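You operate a simulated robot arm through the tools that you are given. There is no shell and no other tool.

You run a simulated robot arm. Do the job below in one go: nothing can be reset, and whatever is moved stays where it is left.

JOB
Fit the battery in its box, connect it and check for 12.5 V.
Fine: set it down gently, slide the orange bar over it. Red lever first, then black, with the red board knob off. Knob on to read, off at the end. Where these are worked on the way, their far stop is far enough and under half their travel is too little: red board knob.

The check looks at the end state, three seconds after you hand in, the way a careful person would. Anything else that was tipped, shoved, dropped, spilled or broken makes it a failure.

ROBOT AND FRAMES
A 6-joint arm with a three-finger gripper, fixed in place. Base frame: the origin is at the foot of the arm, x ahead of it, y to its left, z up. Readings come in mm, rad, newtons and seconds.
Its first joint turns from -2.897 to 2.897 rad. Payload 4.89 kg.
The tool frame sits at the grasp point between the pads (the TCP): z along the fingers, y along the line on which they close. The tips reach 30 mm beyond it. Largest opening 164 mm; the body of the gripper starts 125 mm behind the TCP.
Orientation is that of the tool frame in the base frame, as [roll, pitch, yaw] about the fixed x, y, z axes, in that order (R = Rz(yaw) Ry(pitch) Rx(roll)). With the fingers straight down and closing along the base's y, the tool's x points along the base's -x, its y along +y and its z along -z.

CONTROLS
- The arm moves only by the tool drive_tool. Its argument "motion" is a list that holds one entry, the list of rows, each a list of 7 numbers: the opening in per cent of the stroke, from 0 (shut) to 100 (fully open), then the shift along the tool's x, y, z in mm, then the turn, a rotation vector about the tool's x, y, z in rad. In form: [[[fingers, x, y, z, wx, wy, wz], ...]]. A call has 1 to 20 rows; each row shifts and turns the commanded pose from where the row before left it, along the tool's axes as they then stand. Each row takes 0.2 s and may step no farther than 50 mm and 0.15 rad from the row before; otherwise, or with a gripper value out of range, the whole call is refused. Where a pose cannot be reached the arm comes as near as it can. A force on the tool above 90 N (or 10 N above the force at the start of the call, whichever is more), or a blocked arm, ends the call early, and 0.2 s more pass. The fingers move at their own pace (about 108 mm/s each) and stop on an object; they squeeze with about 22 N. The grip force told is the motor's: it shows also when the fingers shut on nothing. Time passes only in rows, and 0.2 s behind the last, so rows that do not move let the fingers close. The reply holds the time, the measured pose of the TCP, the force on the tool along the base axes, the opening and the grip force, in the units named above and with some noise, with the torque about the TCP (base axes, N m) and any sound that the robot's microphone picked up, and new pictures: "views" is both (left out), scene, wrist or none.
- Cameras (640 x 400 px; columns grow to the right, rows downward): "scene" is fixed at [401.3, 649.8, 1219.3]; the picture's right is [-0.13, -0.99, 0.00], its down [-0.96, 0.12, -0.23] and it looks along [0.23, -0.03, -0.97] (base axes); focal length 277 px, centre (320, 200). "wrist" rides on the gripper at [76, -2, -152] in the tool frame; the picture's right is [0.02, 1.00, 0.00], its down [-0.88, 0.02, -0.47] and it looks along [-0.47, 0.01, 0.88] (tool axes); focal length 247 px, centre (320, 200). There is no depth. A picture from a camera that has moved, and an enlarged one, comes with that camera's place and axes in the base frame and with its lens.
- move_column(by): slides the trunk up (or, below 0, down) by that many mm; the arm rides with it, the base frame stays. It gives what a move gives, with no picture.
- close_up(camera, box): a new picture of the part [left, top, right, bottom] of that camera's present view, enlarged. No time passes.
- close_job(): hands the job in; it is judged then, once.

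Places have to be worked out from the pictures, the camera data and where the tool is seen. Open the gripper and draw the arm clear of the work before you hand the job in, unless the task says otherwise.

The tools are called after "Call:" as name(argument=value, ...) on one line, values as JSON. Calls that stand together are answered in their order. drive_tool: Moves the arm, as the interface text tells. Its arguments: {"type":"object","properties":{"motion":{"type":"array","items":{"type":"array","items":{"type":"array","items":{"type":"number"}}}},"views":{"type":"string","enum":["both","scene","wrist","none"]}},"required":["motion"]} The other tools are called the same way: move_column (by) slides the trunk up or down; close_up (camera, box) takes an enlarged picture of a part of a camera's view; close_job () hands the job in.

At the start:

```text
clock: 0.0
tool_pos: [316.8, 545.8, 809.5]
ee_rot: [3.142, -0.002, 3.141]
force: [-0.1, 0.6, 0.2]
torque: [0.0, -0.02, -0.01]
opening: 164.0
finger_force: 0.2
trunk travel left (down, up): [-100.0, 290.0]
```

scene: 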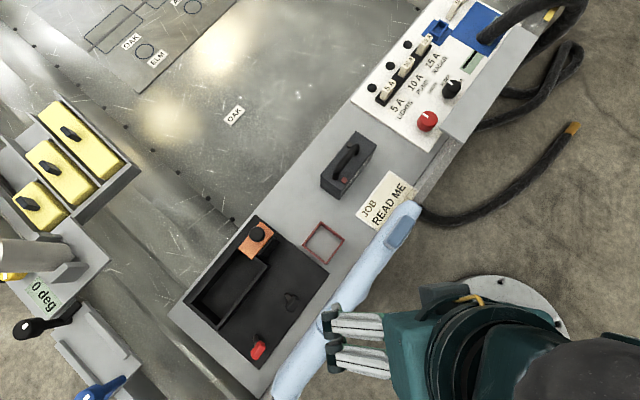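
wrist: 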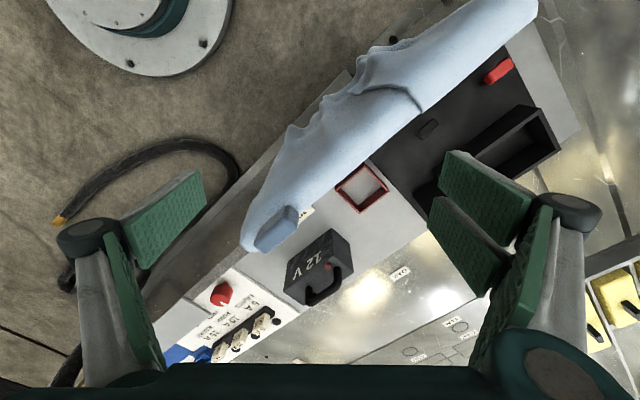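

The scene shows a battery (12 V) on a bench, a dark box tray with an orange bar and red and black levers, and a board with a red knob and a black knob. I'll take enlarged pictures first to see the details.

Call:
close_up(camera="scene", box=[160, 200, 350, 390])

Call:
close_up(camera="scene", box=[360, 0, 520, 140])

Call:
close_up(camera="scene", box=[290, 110, 430, 240])

Call:
close_up(camera="wrist", box=[160, 200, 360, 380])

Call:
close_up(camera="wrist", box=[320, 40, 580, 220])

```text
2.11 times, centred on (255, 295) of scene
camera zoom: at [401.3, 649.8, 1219.3], right [-0.13, -0.99, 0.0], down [-0.96, 0.12, -0.23], along [0.23, -0.03, -0.97], focal length 583 px, centre (457, 0)
```

zoom: 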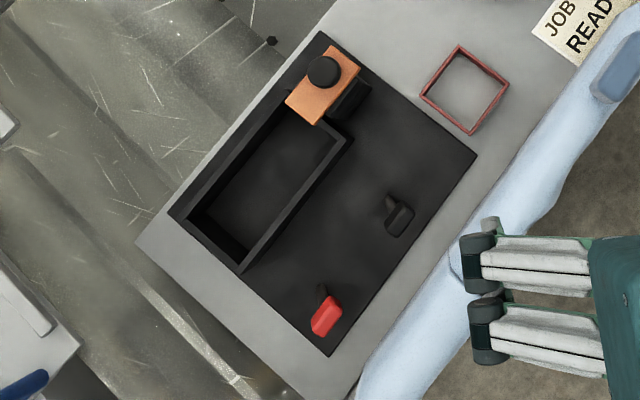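

```text
2.86 times, centred on (440, 70) of scene
camera zoom: at [401.3, 649.8, 1219.3], right [-0.13, -0.99, 0.0], down [-0.96, 0.12, -0.23], along [0.23, -0.03, -0.97], focal length 792 px, centre (-23, 571)
```

zoom: 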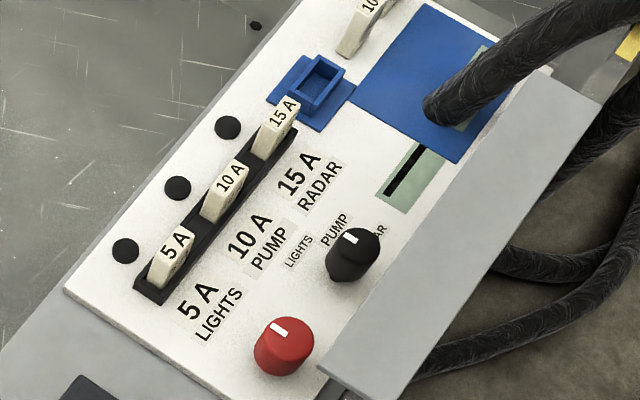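

```text
3.08 times, centred on (360, 175) of scene
camera zoom: at [401.3, 649.8, 1219.3], right [-0.13, -0.99, 0.0], down [-0.96, 0.12, -0.23], along [0.23, -0.03, -0.97], focal length 853 px, centre (197, 277)
```

zoom: 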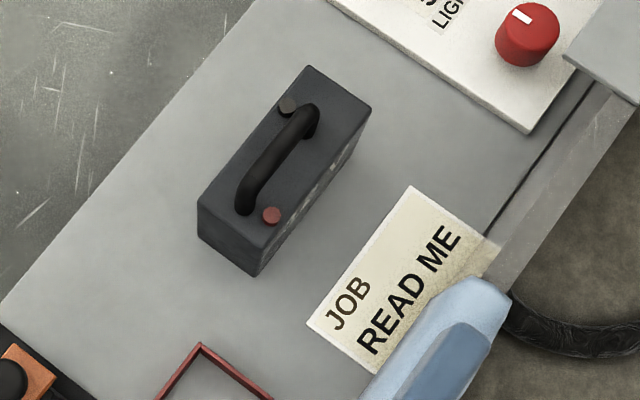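

```text
2.22 times, centred on (260, 290) of wrist
camera zoom: at [241.4, 543.4, 961.8], right [-0.02, 1.0, 0.0], down [0.88, 0.02, 0.47], along [0.47, 0.01, -0.88], focal length 549 px, centre (453, 0)
```

zoom: 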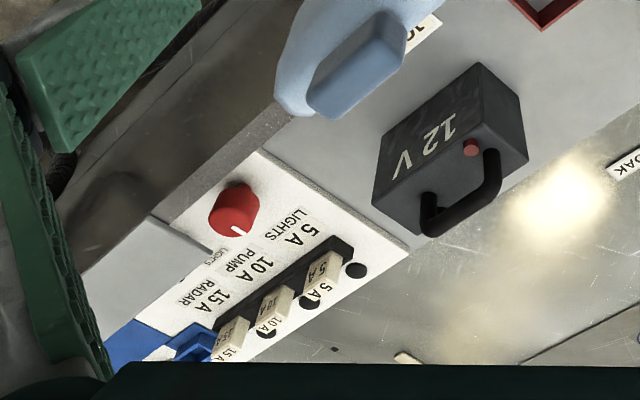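

```text
2.22 times, centred on (450, 130) of wrist
camera zoom: at [241.4, 543.4, 961.8], right [-0.02, 1.0, 0.0], down [0.88, 0.02, 0.47], along [0.47, 0.01, -0.88], focal length 549 px, centre (31, 356)
```

zoom: 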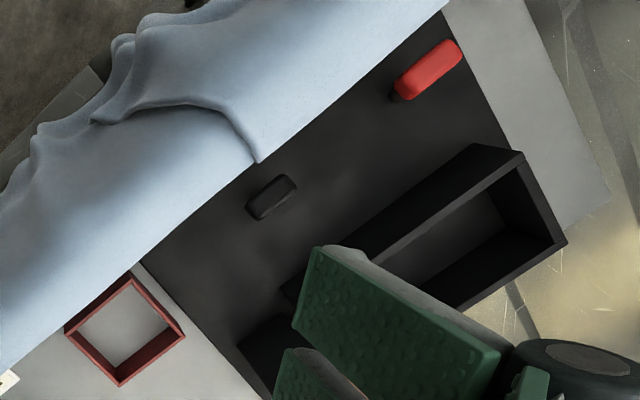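

The battery's red post sits near (590, 568, 590) and the bench top is near z≈500–510. I'll move the wrist camera over the dark tray, staying high, to look at the bar, the pocket and the levers.

Call:
drive_tool(motion=[[[100, -3, 42, 0, 0, 0, 0], [100, -3, 42, 0, 0, 0, 0], [100, -3, 42, 0, 0, 0, 0], [100, -3, 42, 0, 0, 0, 0], [100, -3, 42, 0, 0, 0, 0], [100, 0, 0, 0, 0, 0, 0]]])

```text
clock: 1.4
tool_pos: [333.8, 757.2, 809.5]
ee_rot: [3.141, -0.001, 3.142]
force: [0.2, 0.1, 1.1]
torque: [0.03, 0.02, -0.01]
opening: 164.2
finger_force: 0.1
trunk travel left (down, up): [-100.0, 290.0]
camera wrist: at [257.5, 754.8, 960.6], right [-0.02, 1.0, 0.0], down [0.88, 0.02, 0.47], along [0.47, 0.01, -0.88], focal length 247 px, centre (320, 200)
```

scene: 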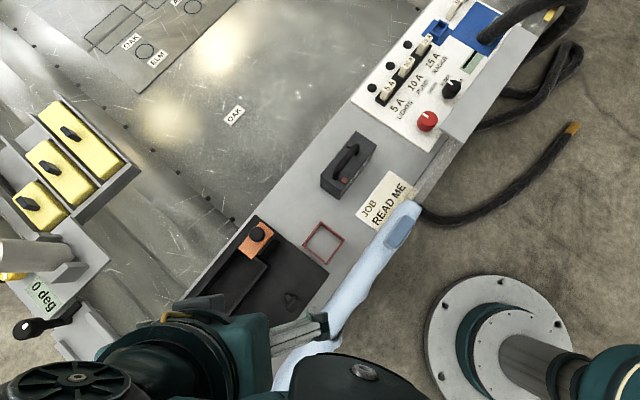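
wrist: 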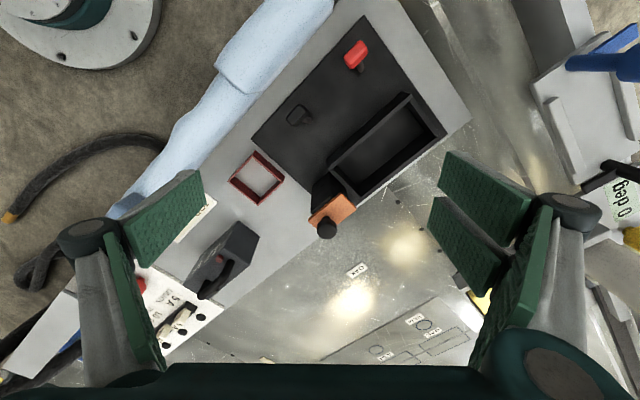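

Call:
close_up(camera="wrist", box=[240, 20, 460, 250])

Call:
close_up(camera="wrist", box=[140, 180, 300, 340])

```text
1.74 times, centred on (350, 135) of wrist
camera zoom: at [257.5, 754.8, 960.6], right [-0.02, 1.0, 0.0], down [0.88, 0.02, 0.47], along [0.47, 0.01, -0.88], focal length 430 px, centre (268, 313)
```

zoom: 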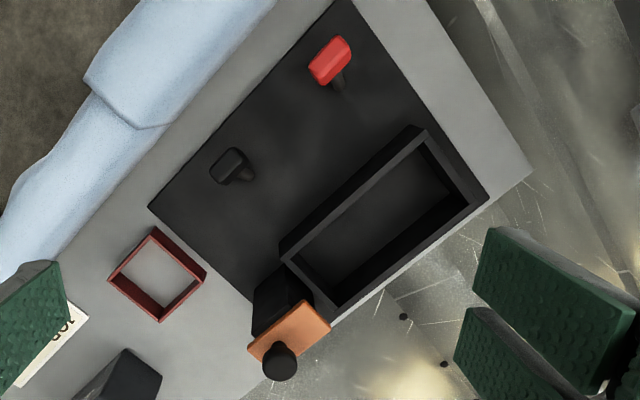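

```text
2.50 times, centred on (220, 260) of wrist
camera zoom: at [257.5, 754.8, 960.6], right [-0.02, 1.0, 0.0], down [0.88, 0.02, 0.47], along [0.47, 0.01, -0.88], focal length 617 px, centre (570, 50)
```

zoom: 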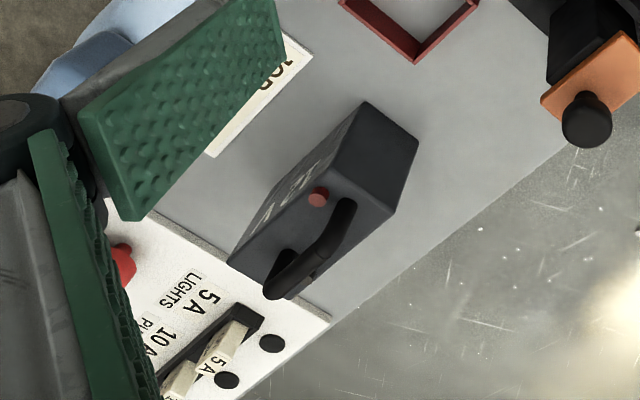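

The bench axes run at about −47° (tray → board) in the base frame, and the battery already lies parallel to the pocket with its red post on the red-lever end. I'll turn the gripper by about 47° to line up with the bench and view the tray from its end.

Call:
drive_tool(motion=[[[100, 0, 0, 0, 0, 0, 0.1362], [100, 0, 0, 0, 0, 0, 0.1362], [100, 0, 0, 0, 0, 0, 0.1362], [100, 0, 0, 0, 0, 0, 0.1362], [100, 0, 0, 0, 0, 0, 0.1362], [100, 0, 0, 0, 0, 0, 0.1362], [100, 38, 9.5, 20, 0, 0, 0], [100, 38, 9.5, 20, 0, 0, 0], [100, 38, 9.5, 20, 0, 0, 0], [100, 38, 9.5, 20, 0, 0, 0], [100, 0, 0, 0, 0, 0, 0]]])

```text
clock: 3.8
tool_pos: [256.9, 891.4, 727.4]
ee_rot: [-3.141, 0.001, 2.324]
force: [0.3, -0.7, 0.7]
torque: [0.03, 0.06, 0.02]
opening: 163.9
finger_force: 0.0
trunk travel left (down, up): [-100.0, 290.0]
camera wrist: at [204.2, 945.2, 879.7], right [0.71, 0.7, 0.0], down [0.62, -0.63, 0.47], along [0.33, -0.34, -0.88], focal length 247 px, centre (320, 200)
```

scene: 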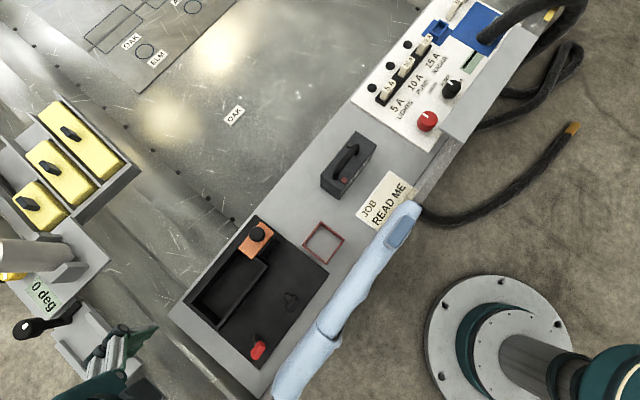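
wrist: 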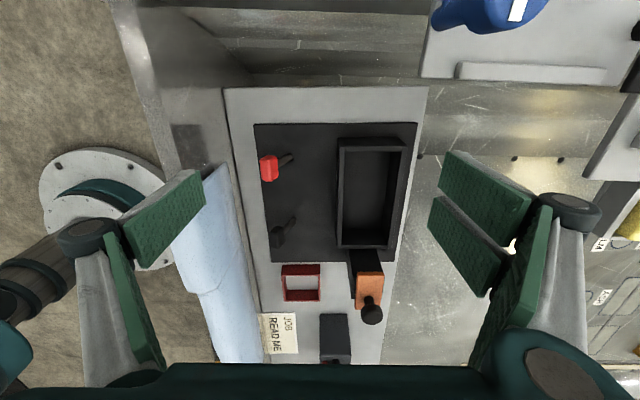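

The gripper is now lined up with the bench. I'll enlarge both views of the tray.

Call:
close_up(camera="wrist", box=[240, 110, 430, 240])

Call:
close_up(camera="wrist", box=[250, 220, 420, 365])

Call:
close_up(camera="scene", box=[220, 210, 340, 300])

Call:
close_up(camera="scene", box=[170, 270, 320, 370])

```text
3.08 times, centred on (335, 175) of wrist
camera zoom: at [204.2, 945.2, 879.7], right [0.71, 0.7, 0.0], down [0.62, -0.63, 0.47], along [0.33, -0.34, -0.88], focal length 760 px, centre (274, 277)
```

zoom: 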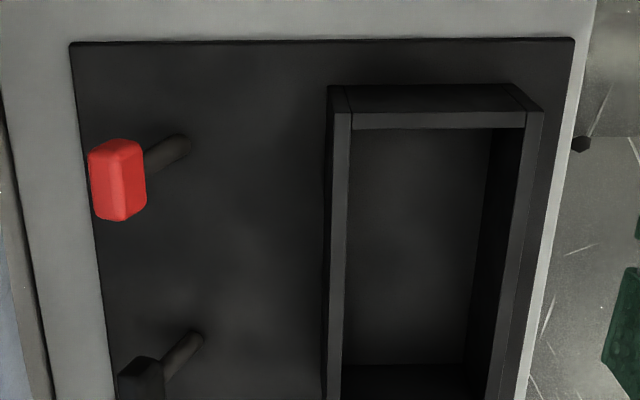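

```text
2.76 times, centred on (335, 292) of wrist
camera zoom: at [204.2, 945.2, 879.7], right [0.71, 0.7, 0.0], down [0.62, -0.63, 0.47], along [0.33, -0.34, -0.88], focal length 681 px, centre (279, -55)
```

zoom: 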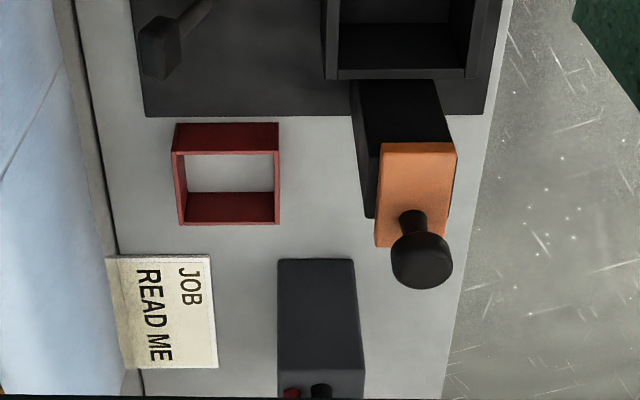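

```text
4.44 times, centred on (280, 255) of scene
camera zoom: at [401.3, 649.8, 1219.3], right [-0.13, -0.99, 0.0], down [-0.96, 0.12, -0.23], along [0.23, -0.03, -0.97], focal length 1232 px, centre (498, -44)
```

zoom: 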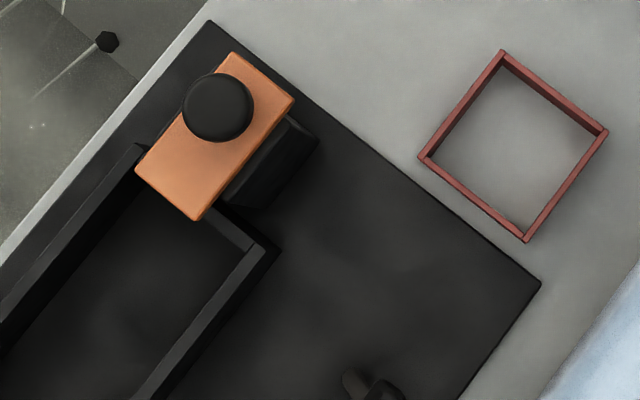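

```text
4.00 times, centred on (245, 320) of scene
camera zoom: at [401.3, 649.8, 1219.3], right [-0.13, -0.99, 0.0], down [-0.96, 0.12, -0.23], along [0.23, -0.03, -0.97], focal length 1108 px, centre (620, -280)
```

zoom: 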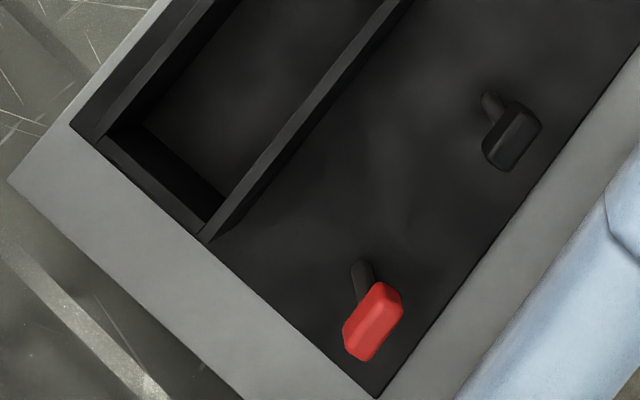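

From two views, in bench axes p=(x−y)/√2 and q=(x+y)/√2: the pocket is about p −416…−247, q 848…930. The orange bar top is about z 604 with its knob at (p −204, q 887, z 640), and the lever heads are near q 740, z 552 at p −400 (red) and −280 (black). I'll square the yaw to 135° and look straight down on the pocket to refine this.

Call:
drive_tool(motion=[[[100, 0, 0, 0, 0, 0, -0.032], [100, -40, 19, 0, 0, 0, 0], [100, -40, 19, 0, 0, 0, 0], [100, -40, 19, 0, 0, 0, 0], [100, -39, 20, 0, 0, 0, 0], [100, 0, 0, 0, 0, 0, 0]]])

Call:
close_up(camera="wrist", box=[160, 0, 480, 200])

Call:
close_up(camera="wrist", box=[160, 180, 480, 380])

```text
clock: 5.2
tool_pos: [423.0, 837.3, 729.2]
ee_rot: [3.141, -0.001, 2.358]
force: [-0.8, -0.2, -0.2]
torque: [-0.05, -0.07, 0.02]
opening: 164.2
finger_force: 0.0
trunk travel left (down, up): [-100.0, 290.0]
camera wrist: at [369.4, 887.8, 880.3], right [0.69, 0.72, 0.0], down [0.64, -0.61, 0.47], along [0.34, -0.33, -0.88], focal length 247 px, centre (320, 200)
```

scene: 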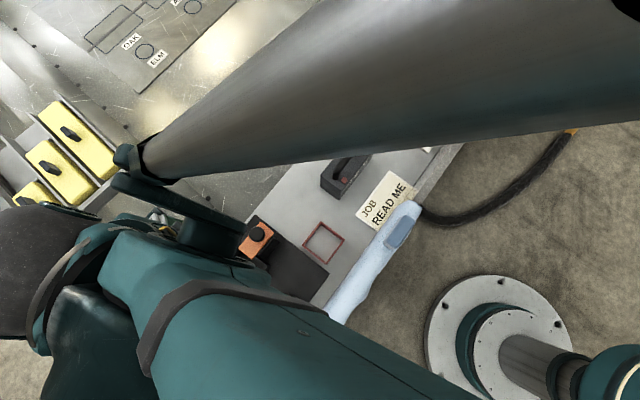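
wrist: 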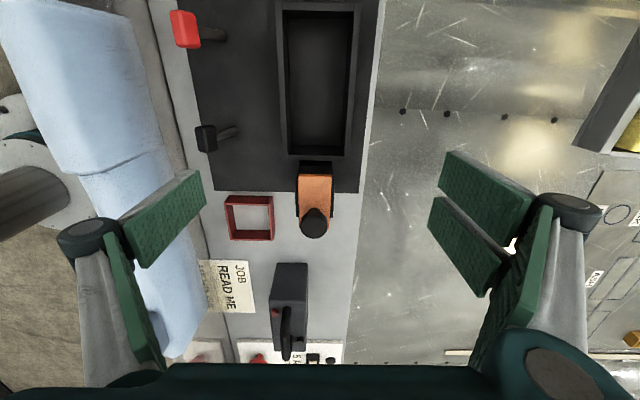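

```text
2.00 times, centred on (320, 100) of wrist
camera zoom: at [369.4, 887.8, 880.3], right [0.69, 0.72, 0.0], down [0.64, -0.61, 0.47], along [0.34, -0.33, -0.88], focal length 494 px, centre (320, 400)
```

zoom: 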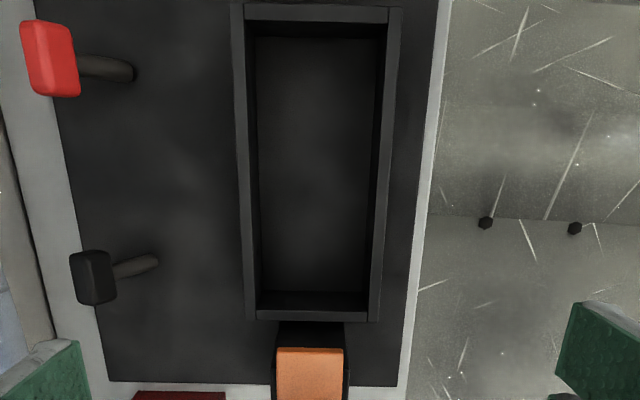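

```text
2.00 times, centred on (320, 280) of wrist
camera zoom: at [369.4, 887.8, 880.3], right [0.69, 0.72, 0.0], down [0.64, -0.61, 0.47], along [0.34, -0.33, -0.88], focal length 494 px, centre (320, 40)
```

zoom: 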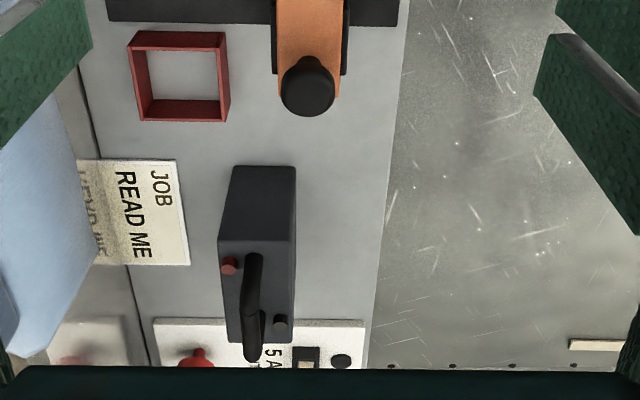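

Refined estimates: pocket inside is p −421…−262, q 849…925 (centre −341, 887) with rim z≈548 and floor ≈492. The battery is p −11…139, q 809…875 with top ≈586, so it is 150×64×93. The bar edge is at p −253, which just clears the pocket. I'll move above the battery centre (p 64, q 842), staying high.

Call:
drive_tool(motion=[[[100, -44.6, -6.1, 0, 0, 0, 0], [100, -44.6, -6.1, 0, 0, 0, 0], [100, -44.6, -6.1, 0, 0, 0, 0], [100, -44.6, -6.1, 0, 0, 0, 0], [100, -44.6, -6.1, 0, 0, 0, 0], [100, -44.6, -6.1, 0, 0, 0, 0], [100, -44.6, -6.1, 0, 0, 0, 0], [100, -44.6, -6.1, 0, 0, 0, 0], [70, 0, 0, 0, 0, 0, 0], [70, 0, 0, 0, 0, 0, 0]]])

Call:
close_up(camera="wrist", box=[200, 100, 440, 300])

Call:
close_up(camera="scene", box=[280, 60, 520, 210])

```text
clock: 7.4
tool_pos: [639.9, 546.4, 730.0]
ee_rot: [-3.141, 0.001, 2.36]
force: [-0.8, 0.2, -1.0]
torque: [-0.01, -0.04, 0.01]
opening: 114.7
finger_force: 0.1
trunk travel left (down, up): [-100.0, 290.0]
camera wrist: at [584.8, 598.5, 881.9], right [0.69, 0.72, 0.0], down [0.64, -0.61, 0.47], along [0.34, -0.33, -0.88], focal length 247 px, centre (320, 200)
```

scene: 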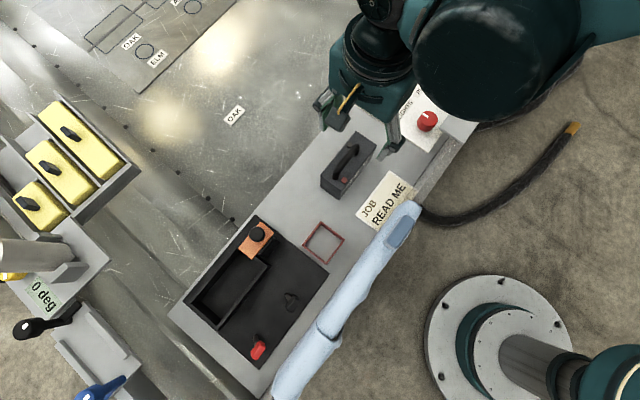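
wrist: 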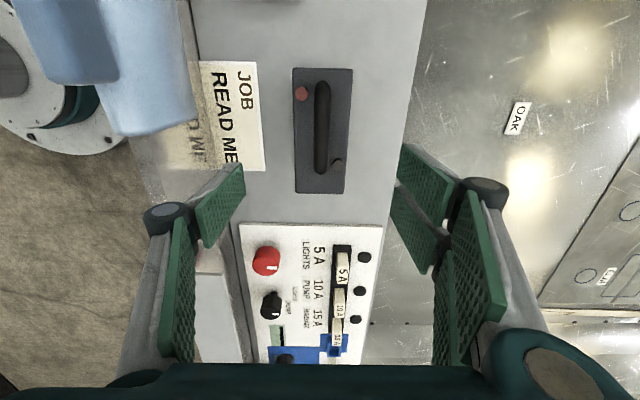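

```text
2.00 times, centred on (320, 200) of wrist
camera zoom: at [584.8, 598.5, 881.9], right [0.69, 0.72, 0.0], down [0.64, -0.61, 0.47], along [0.34, -0.33, -0.88], focal length 494 px, centre (320, 200)
```

zoom: 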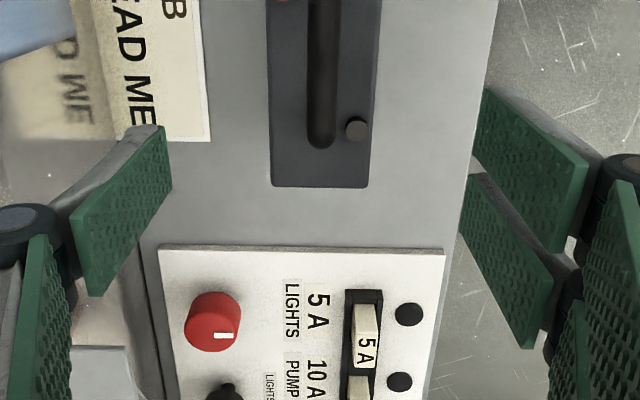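

```text
2.67 times, centred on (400, 135) of scene
camera zoom: at [401.3, 649.8, 1219.3], right [-0.13, -0.99, 0.0], down [-0.96, 0.12, -0.23], along [0.23, -0.03, -0.97], focal length 739 px, centre (107, 373)
```

zoom: 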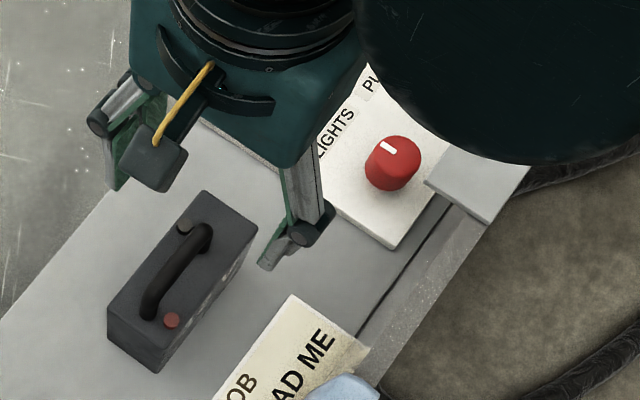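

The battery is centred at p 64.5, q 840 directly under the tool, aligned, and the handle runs along p between the fingers. I'll descend so the tips end about 65 mm above the battery's foot, high enough to clear the pocket rim later.

Call:
drive_tool(motion=[[[70, 1.6, 1.4, 35, 0, 0, 0.003], [70, 0, 0, 35, 0, 0, 0], [70, 0, 0, 35, 0, 0, 0], [70, 0, 0, 25, 0, 0, 0], [70, 0, 0, 12, 0, 0, 0], [70, 0, 0, 0, 0, 0, 0]]])

Call:
close_up(camera="scene", box=[290, 100, 430, 210])

```text
clock: 8.8
tool_pos: [641.0, 550.7, 587.2]
ee_rot: [3.139, 0.0, 2.354]
force: [-0.1, -0.3, 0.7]
torque: [0.02, 0.02, -0.03]
opening: 114.6
finger_force: 0.0
trunk travel left (down, up): [-100.0, 290.0]
camera wrist: at [586.1, 601.6, 738.8], right [0.69, 0.72, 0.0], down [0.64, -0.61, 0.47], along [0.34, -0.33, -0.88], focal length 247 px, centre (320, 200)
```

scene: 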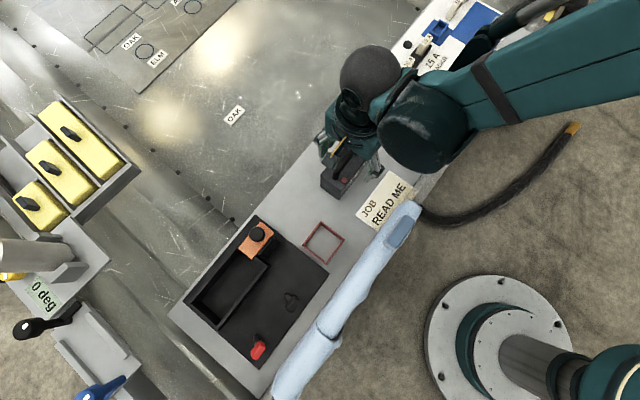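
wrist: 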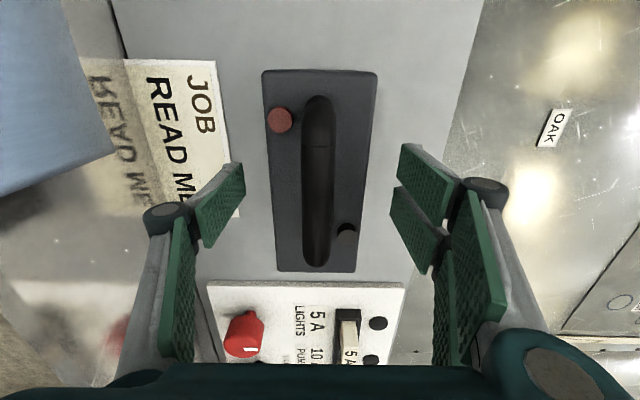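

```text
3.64 times, centred on (360, 155) of scene
camera zoom: at [401.3, 649.8, 1219.3], right [-0.13, -0.99, 0.0], down [-0.96, 0.12, -0.23], along [0.23, -0.03, -0.97], focal length 1008 px, centre (174, 364)
```

zoom: 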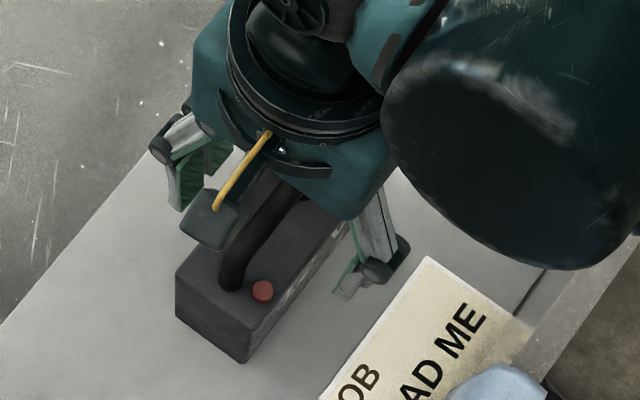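

The battery's middle reads q≈839.8 against the tool's 842.6, so I'll nudge 2.5 mm to centre on it, then close the fingers on its sides.

Call:
drive_tool(motion=[[[70, 0, -2.5, 0, 0, 0, 0], [70, 0, 0, 0, 0, 0, 0], [20, 0, 0, 0, 0, 0, 0], [20, 0, 0, 0, 0, 0, 0], [20, 0, 0, 0, 0, 0, 0], [20, 0, 0, 0, 0, 0, 0]]])

```text
clock: 10.2
tool_pos: [638.0, 549.0, 586.2]
ee_rot: [-3.141, 0.0, 2.355]
force: [6.8, 6.0, 2.8]
torque: [0.43, -0.55, 0.04]
opening: 66.0
finger_force: 22.1
trunk travel left (down, up): [-100.0, 290.0]
camera wrist: at [584.5, 600.3, 738.6], right [0.69, 0.72, 0.0], down [0.64, -0.61, 0.47], along [0.34, -0.33, -0.88], focal length 247 px, centre (320, 200)
```

scene: 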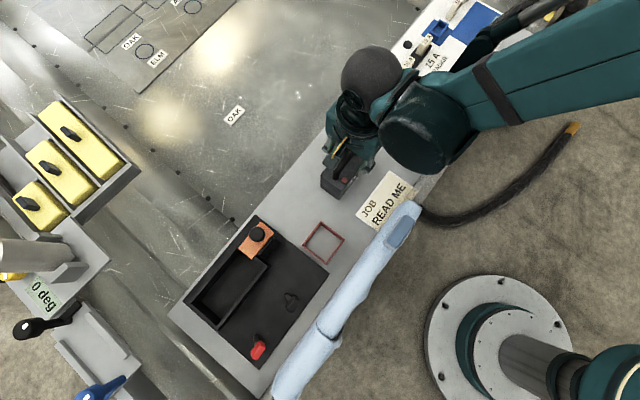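
wrist: 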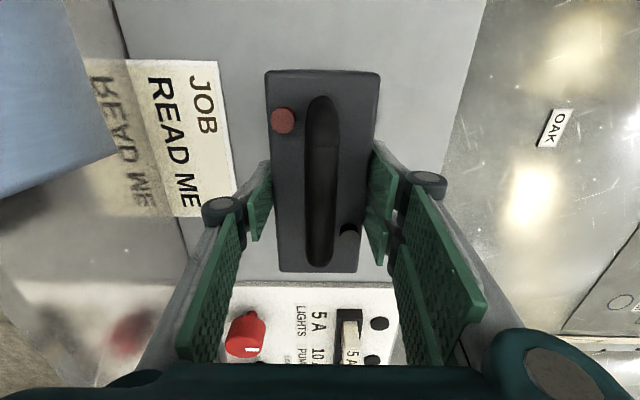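

The fingers hold the battery (66 mm wide, 22 N). I'll do a small slow test lift to see whether the grip holds and what it weighs.

Call:
drive_tool(motion=[[[20, 0, 0, -3, 0, 0, 0], [20, 0, 0, -6, 0, 0, 0], [20, 0, 0, -6, 0, 0, 0], [20, 0, 0, 0, 0, 0, 0], [20, 0, 0, 0, 0, 0, 0]]])

Call:
close_up(camera="scene", box=[290, 100, 430, 210])

```text
clock: 11.4
tool_pos: [638.0, 549.8, 601.8]
ee_rot: [-3.141, 0.0, 2.353]
force: [-1.4, -1.5, -16.3]
torque: [-0.08, 0.01, 0.01]
opening: 65.8
finger_force: 22.0
trunk travel left (down, up): [-100.0, 290.0]
camera wrist: at [584.4, 601.6, 754.2], right [0.69, 0.72, 0.0], down [0.64, -0.61, 0.47], along [0.34, -0.33, -0.88], focal length 247 px, centre (320, 200)
```

scene: 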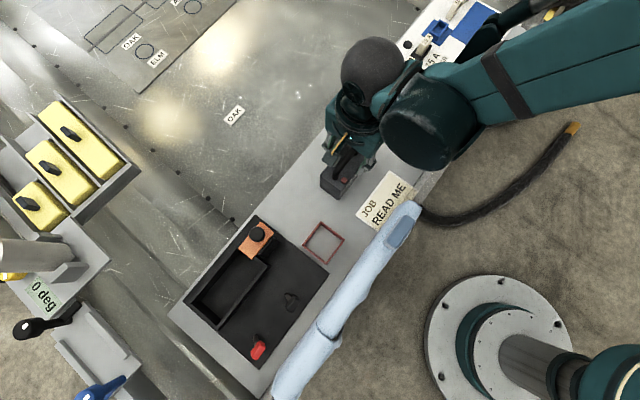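
wrist: 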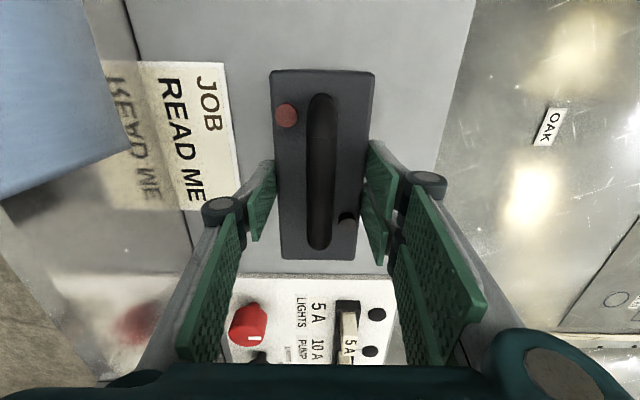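

```text
3.64 times, centred on (360, 155) of scene
camera zoom: at [401.3, 649.8, 1219.3], right [-0.13, -0.99, 0.0], down [-0.96, 0.12, -0.23], along [0.23, -0.03, -0.97], focal length 1008 px, centre (174, 364)
```

zoom: 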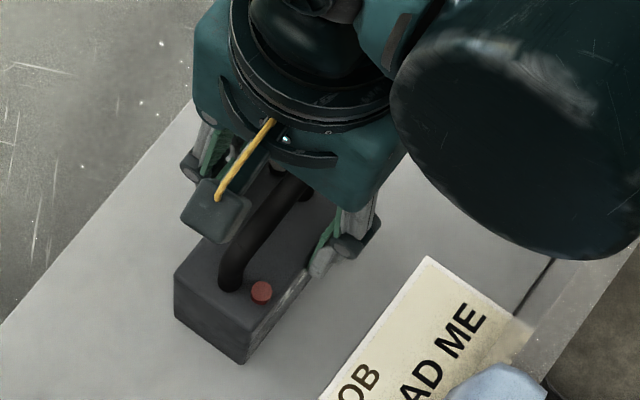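

The 16 N reading with an unmoved battery shows the pads slipped up its sides, so it is heavier than side friction can carry. I'll release, rise to handle height, and look at the handle and fingers closely before trying the handle.

Call:
drive_tool(motion=[[[70, 0, 0, 0, 0, 0, 0], [70, 0, 0, 0, 0, 0, 0], [70, 0, 0, -10, 0, 0, 0], [70, 0, 0, -10, 0, 0, 0], [70, 0, 0, 0, 0, 0, 0]]])

Call:
close_up(camera="wrist", box=[230, 60, 410, 280])

Call:
close_up(camera="wrist", box=[370, 120, 590, 360])

Call:
close_up(camera="scene", box=[310, 120, 390, 200])

```text
clock: 12.6
tool_pos: [638.8, 549.4, 621.4]
ee_rot: [3.14, 0.0, 2.354]
force: [0.6, 0.3, 0.0]
torque: [0.01, 0.01, 0.02]
opening: 114.8
finger_force: 0.1
trunk travel left (down, up): [-100.0, 290.0]
camera wrist: at [583.9, 601.0, 773.5], right [0.69, 0.72, 0.0], down [0.64, -0.61, 0.47], along [0.34, -0.33, -0.88], focal length 247 px, centre (320, 200)
```

scene: 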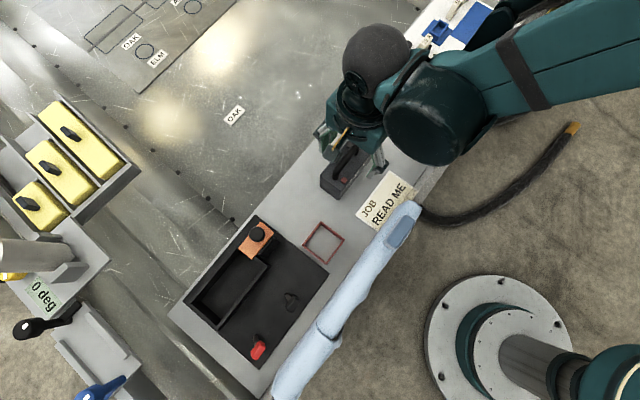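
wrist: 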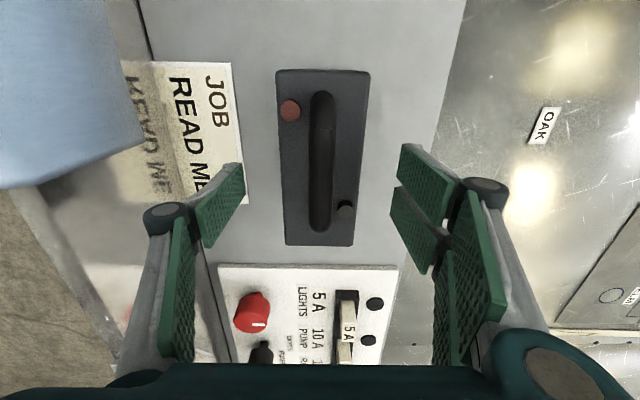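

```text
1.82 times, centred on (320, 170) of wrist
camera zoom: at [583.9, 601.0, 773.5], right [0.69, 0.72, 0.0], down [0.64, -0.61, 0.47], along [0.34, -0.33, -0.88], focal length 449 px, centre (320, 254)
```

zoom: 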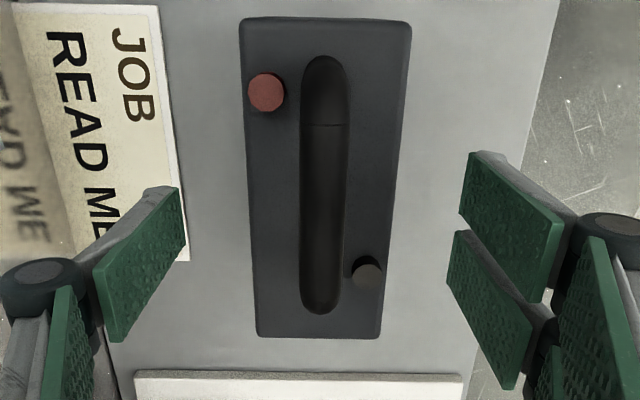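

```text
1.67 times, centred on (480, 240) of wrist
camera zoom: at [583.9, 601.0, 773.5], right [0.69, 0.72, 0.0], down [0.64, -0.61, 0.47], along [0.34, -0.33, -0.88], focal length 412 px, centre (53, 133)
```

zoom: 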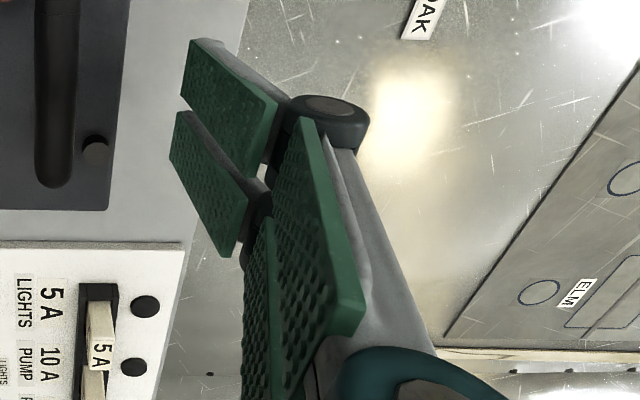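

```text
5.00 times, centred on (350, 160) of scene
camera zoom: at [401.3, 649.8, 1219.3], right [-0.13, -0.99, 0.0], down [-0.96, 0.12, -0.23], along [0.23, -0.03, -0.97], focal length 1386 px, centre (170, 400)
```

zoom: 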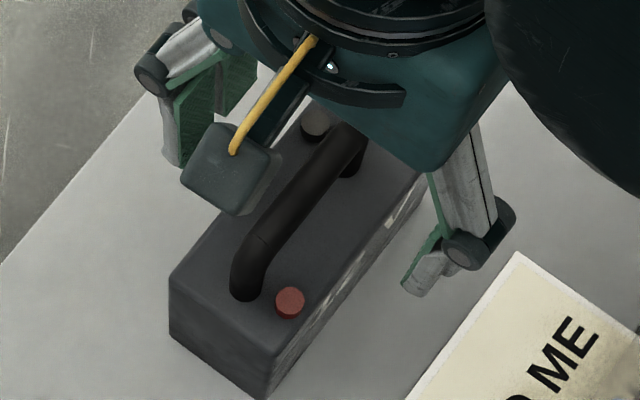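

The handle is a round bar (~16 mm) along p, centred between the fingers, with the tips about 5 mm above the battery top. I'll close on the handle and try a slow small lift.

Call:
drive_tool(motion=[[[30, 0, 0, 0, 0, 0, 0], [5, 0, 0, 0, 0, 0, 0], [0, 0, 0, 0, 0, 0, 0], [0, 0, 0, 0, 0, 0, 0], [0, 0, 0, 0, 0, 0, 0]]])

Call:
close_up(camera="wrist", box=[230, 60, 410, 280])

```text
clock: 13.8
tool_pos: [637.9, 549.4, 620.8]
ee_rot: [3.141, 0.0, 2.355]
force: [4.6, 5.5, 2.6]
torque: [0.02, -0.05, -0.06]
opening: 14.7
finger_force: 22.1
trunk travel left (down, up): [-100.0, 290.0]
camera wrist: at [584.0, 601.0, 773.5], right [0.69, 0.72, 0.0], down [0.64, -0.61, 0.47], along [0.34, -0.33, -0.88], focal length 247 px, centre (320, 200)
```

scene: 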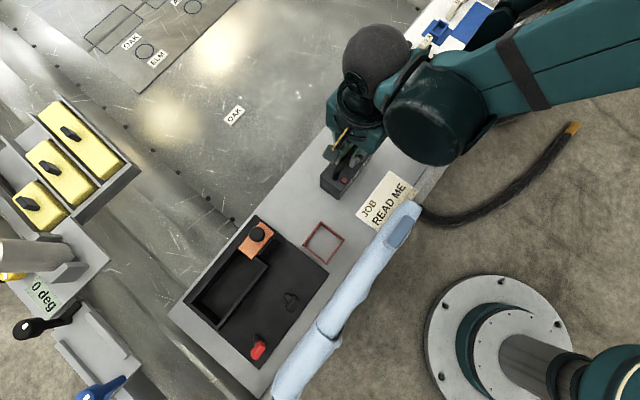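
wrist: 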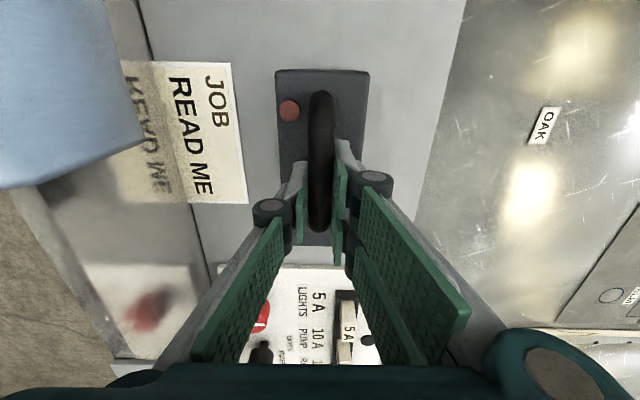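

```text
1.82 times, centred on (320, 170) of wrist
camera zoom: at [584.0, 601.0, 773.5], right [0.69, 0.72, 0.0], down [0.64, -0.61, 0.47], along [0.34, -0.33, -0.88], focal length 449 px, centre (320, 254)
```

zoom: 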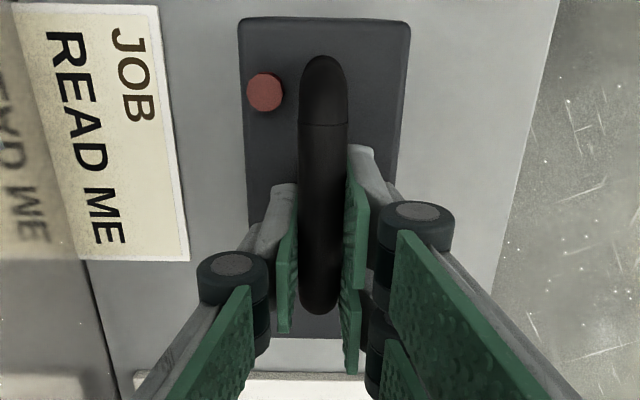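

The pads hold the 14.7 mm handle. Now a small slow test lift of 10 mm to read the load.

Call:
drive_tool(motion=[[[0, 0, 0, -2, 0, 0, 0], [0, 0, 0, -4, 0, 0, 0], [0, 0, 0, -4, 0, 0, 0], [0, 0, 0, 0, 0, 0, 0], [0, 0, 0, 0, 0, 0, 0], [0, 0, 0, 0, 0, 0, 0]]])

Call:
close_up(camera="wrist", box=[230, 60, 410, 280])

Call:
close_up(camera="scene", box=[310, 120, 390, 200])

```text
clock: 15.2
tool_pos: [638.2, 547.9, 632.4]
ee_rot: [-3.141, -0.001, 2.355]
force: [0.4, 1.4, -0.2]
torque: [0.01, -0.01, 0.0]
opening: 15.2
finger_force: 21.8
trunk travel left (down, up): [-100.0, 290.0]
camera wrist: at [585.1, 601.0, 783.9], right [0.69, 0.72, 0.0], down [0.64, -0.61, 0.47], along [0.34, -0.33, -0.88], focal length 247 px, centre (320, 200)
```

scene: 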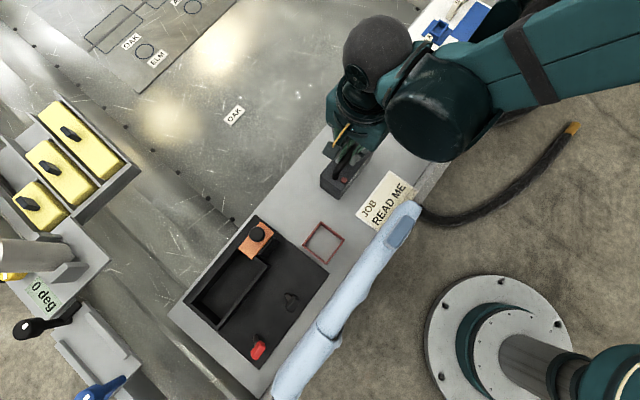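
wrist: 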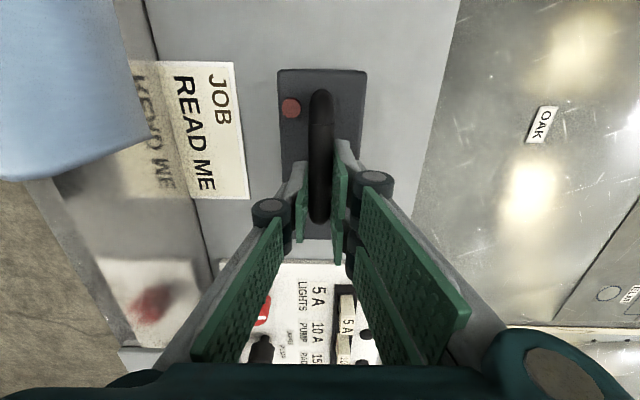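

```text
1.82 times, centred on (320, 170) of wrist
camera zoom: at [585.1, 601.0, 783.9], right [0.69, 0.72, 0.0], down [0.64, -0.61, 0.47], along [0.34, -0.33, -0.88], focal length 449 px, centre (320, 254)
```

zoom: 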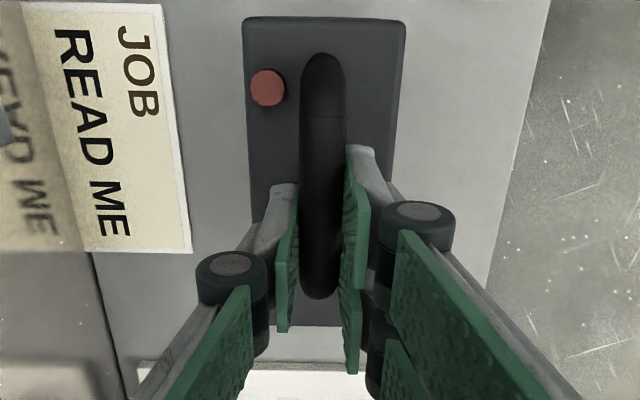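

```text
5.00 times, centred on (350, 160) of scene
camera zoom: at [401.3, 649.8, 1219.3], right [-0.13, -0.99, 0.0], down [-0.96, 0.12, -0.23], along [0.23, -0.03, -0.97], focal length 1386 px, centre (170, 400)
```

zoom: 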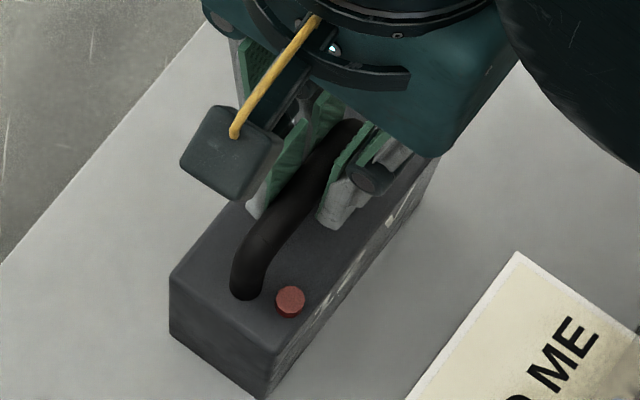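

The pads slid up the handle too, so friction alone cannot carry this battery; it must hang on a finger passed under the handle. Triangulating the handle seam puts its top near z 640, which leaves a gap of about 39 mm beneath it. I'll open, rise clear, and test tilting the tool outward so the fingers point nearly level along +q.

Call:
drive_tool(motion=[[[70, 0, 0, 0, 0, 0, 0], [70, 0, 0, 0, 0, 0, 0], [70, 0, 0, -45, 0, 0, 0], [70, 0, 0, -45, 0, 0, 0], [70, 0, 0, -45, 0, 0, 0], [70, 0, 0, 0, -0.14, 0, 0], [70, 0, 0, 0, -0.14, 0, 0], [70, 0, 0, 0, -0.14, 0, 0], [70, 0, 0, 0, -0.14, 0, 0], [70, 0, 0, 0, -0.14, 0, 0], [70, 0, 0, 0, 0, 0, 0]]])

```text
clock: 17.6
tool_pos: [639.1, 548.3, 768.2]
ee_rot: [2.439, -0.001, 2.353]
force: [0.0, -1.4, 0.3]
torque: [0.0, -0.01, 0.01]
opening: 114.5
finger_force: 0.1
trunk travel left (down, up): [-100.0, 290.0]
camera wrist: at [515.1, 531.2, 883.4], right [0.53, 0.55, 0.65], down [0.42, -0.83, 0.37], along [0.74, 0.07, -0.67], focal length 247 px, centre (320, 200)
```

scene: 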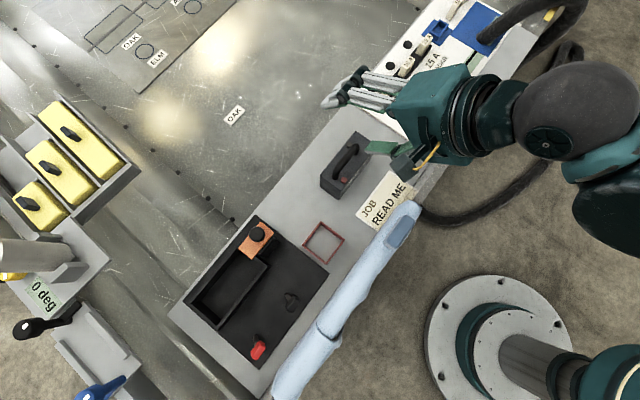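
wrist: 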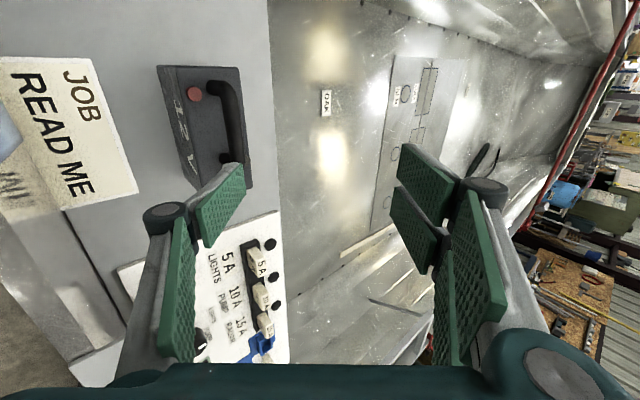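

The 40° tilt was reached with no trouble. I'll tilt further toward about 80° from vertical, still high above everything.

Call:
drive_tool(motion=[[[70, 0, 0, 0, -0.14, 0, 0], [70, 0, 0, 0, -0.14, 0, 0], [70, 0, 0, 0, -0.14, 0, 0], [70, 0, 0, 0, -0.14, 0, 0], [70, 0, 0, 0, -0.14, 0, 0], [70, 0, 0, 0, 0, 0, 0], [70, 0, 0, 0, 0, 0, 0]]])

```text
clock: 19.2
tool_pos: [721.9, 621.6, 894.8]
ee_rot: [1.744, 0.0, 2.355]
force: [-0.2, -0.1, -0.4]
torque: [0.01, -0.02, 0.0]
opening: 114.8
finger_force: 0.0
out of reach, approached as far as the arm can: row 1, 2, 3, 4, 5
trunk travel left (down, up): [-100.0, 290.0]
camera wrist: at [563.3, 568.9, 918.2], right [0.11, 0.14, 0.98], down [0.29, -0.95, 0.1], along [0.95, 0.28, -0.14], focal length 247 px, centre (320, 200)
```

scene: 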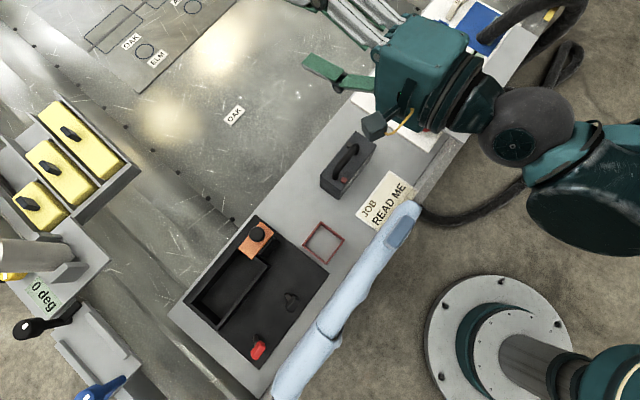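
wrist: 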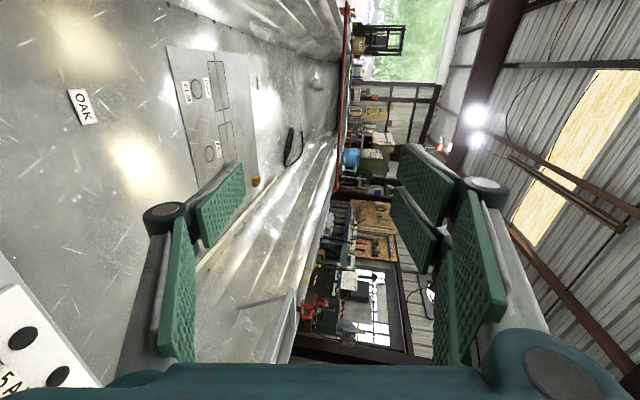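

At 80° tilt pointing straight outward the arm runs out of room, because the wrist would be too close to its shoulder. Pointing the fingers along about +x (crossing the bar obliquely) with the trunk lowered should fit. I'll test that high in free air: first swing the tool's heading by −45°, then lower the trunk.

Call:
drive_tool(motion=[[[100, 0, 0, 0, 0, -0.128, 0.0226], [100, 0, 0, 0, 0, -0.128, 0.0226], [100, 0, 0, 0, 0, -0.128, 0.0226], [100, 0, 0, 0, 0, -0.128, 0.0226], [100, 0, 0, 0, 0, -0.128, 0.0226], [100, 0, 0, 0, 0, -0.128, 0.0226], [100, 0, 0, 0, 0, 0, 0]]])

```text
clock: 20.8
tool_pos: [721.5, 622.4, 885.2]
ee_rot: [1.768, 0.014, 1.692]
force: [-0.3, -0.7, -0.3]
torque: [0.05, 0.03, 0.09]
opening: 164.2
finger_force: 0.1
out of reach, approached as far as the arm can: row 1, 2
trunk travel left (down, up): [-100.0, 290.0]
camera wrist: at [564.3, 679.1, 911.6], right [0.19, 0.06, 0.98], down [-0.35, -0.93, 0.12], along [0.92, -0.37, -0.16], focal length 247 px, centre (320, 200)
```

scene: 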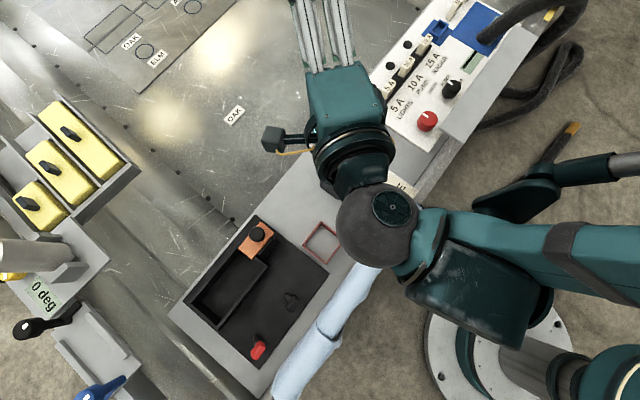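
wrist: 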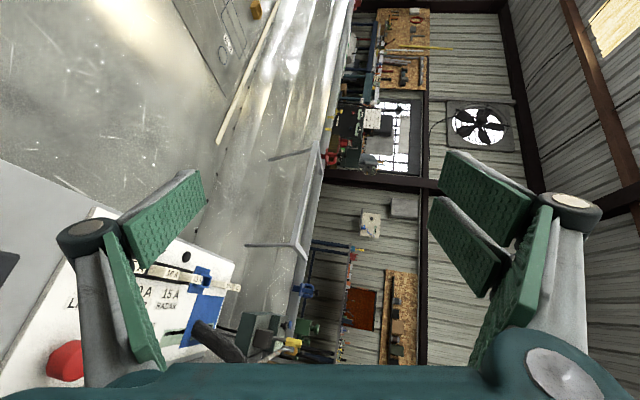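

The heading is now about +x (7°) at 80° tilt. I'll lower the trunk by 100 mm; the tool stays well above the bench at about z 785.

Call:
move_column(by=-100)

```text
clock: 22.1
tool_pos: [720.9, 622.8, 785.5]
ee_rot: [1.767, 0.017, 1.697]
force: [-0.4, 0.0, -0.1]
torque: [0.01, 0.02, -0.01]
opening: 163.8
finger_force: 0.0
trunk travel left (down, up): [0.0, 390.0]
```

The trunk is down and the tool is at z 785. I'll probe in free air how far back (−x) the arm can go with this nearly level tool before it runs out of reach.

Call:
drive_tool(motion=[[[100, 0, -7.8, -39.2, 0, 0, 0], [100, 0, -7.8, -39.2, 0, 0, 0], [100, 0, 0, 0, 0, 0, 0]]], views="none")

```text
clock: 22.9
tool_pos: [642.7, 612.1, 785.6]
ee_rot: [1.767, 0.017, 1.694]
force: [0.7, -0.6, -0.8]
torque: [0.0, -0.02, -0.01]
opening: 163.9
finger_force: 0.1
trunk travel left (down, up): [0.0, 390.0]
```

Still reachable. I'll probe further back.

Call:
drive_tool(motion=[[[100, 0, -7.8, -39.2, 0, 0, 0], [100, 0, -7.8, -39.2, 0, 0, 0], [100, 0, 0, 0, 0, 0, 0]]])

```text
clock: 23.7
tool_pos: [568.1, 609.3, 797.0]
ee_rot: [1.773, 0.016, 1.692]
force: [0.2, -0.1, -0.5]
torque: [-0.05, -0.04, 0.0]
opening: 164.0
finger_force: 0.0
out of reach, approached as far as the arm can: row 2
trunk travel left (down, up): [0.0, 390.0]
camera wrist: at [410.7, 667.3, 824.3], right [0.19, 0.06, 0.98], down [-0.35, -0.93, 0.13], along [0.92, -0.37, -0.16], focal length 247 px, centre (320, 200)
```

scene: 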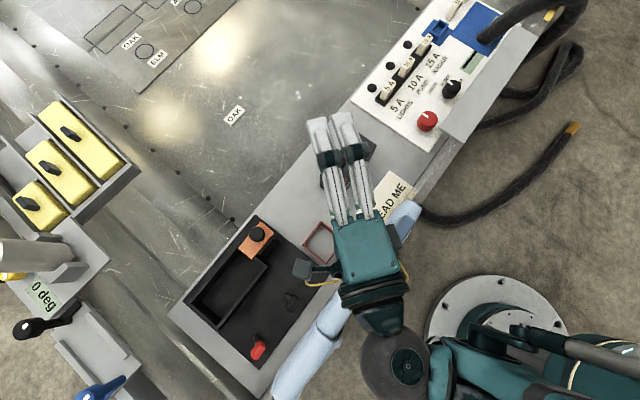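
wrist: 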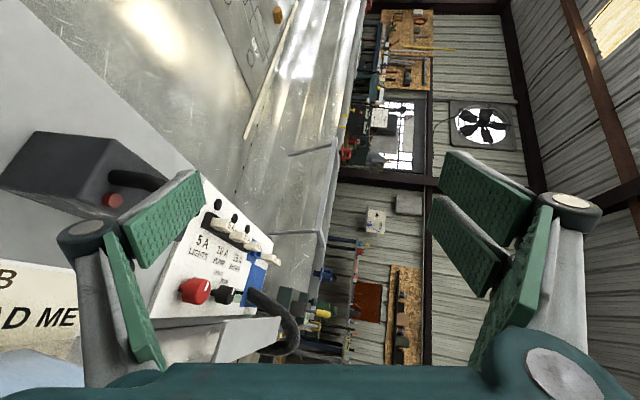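

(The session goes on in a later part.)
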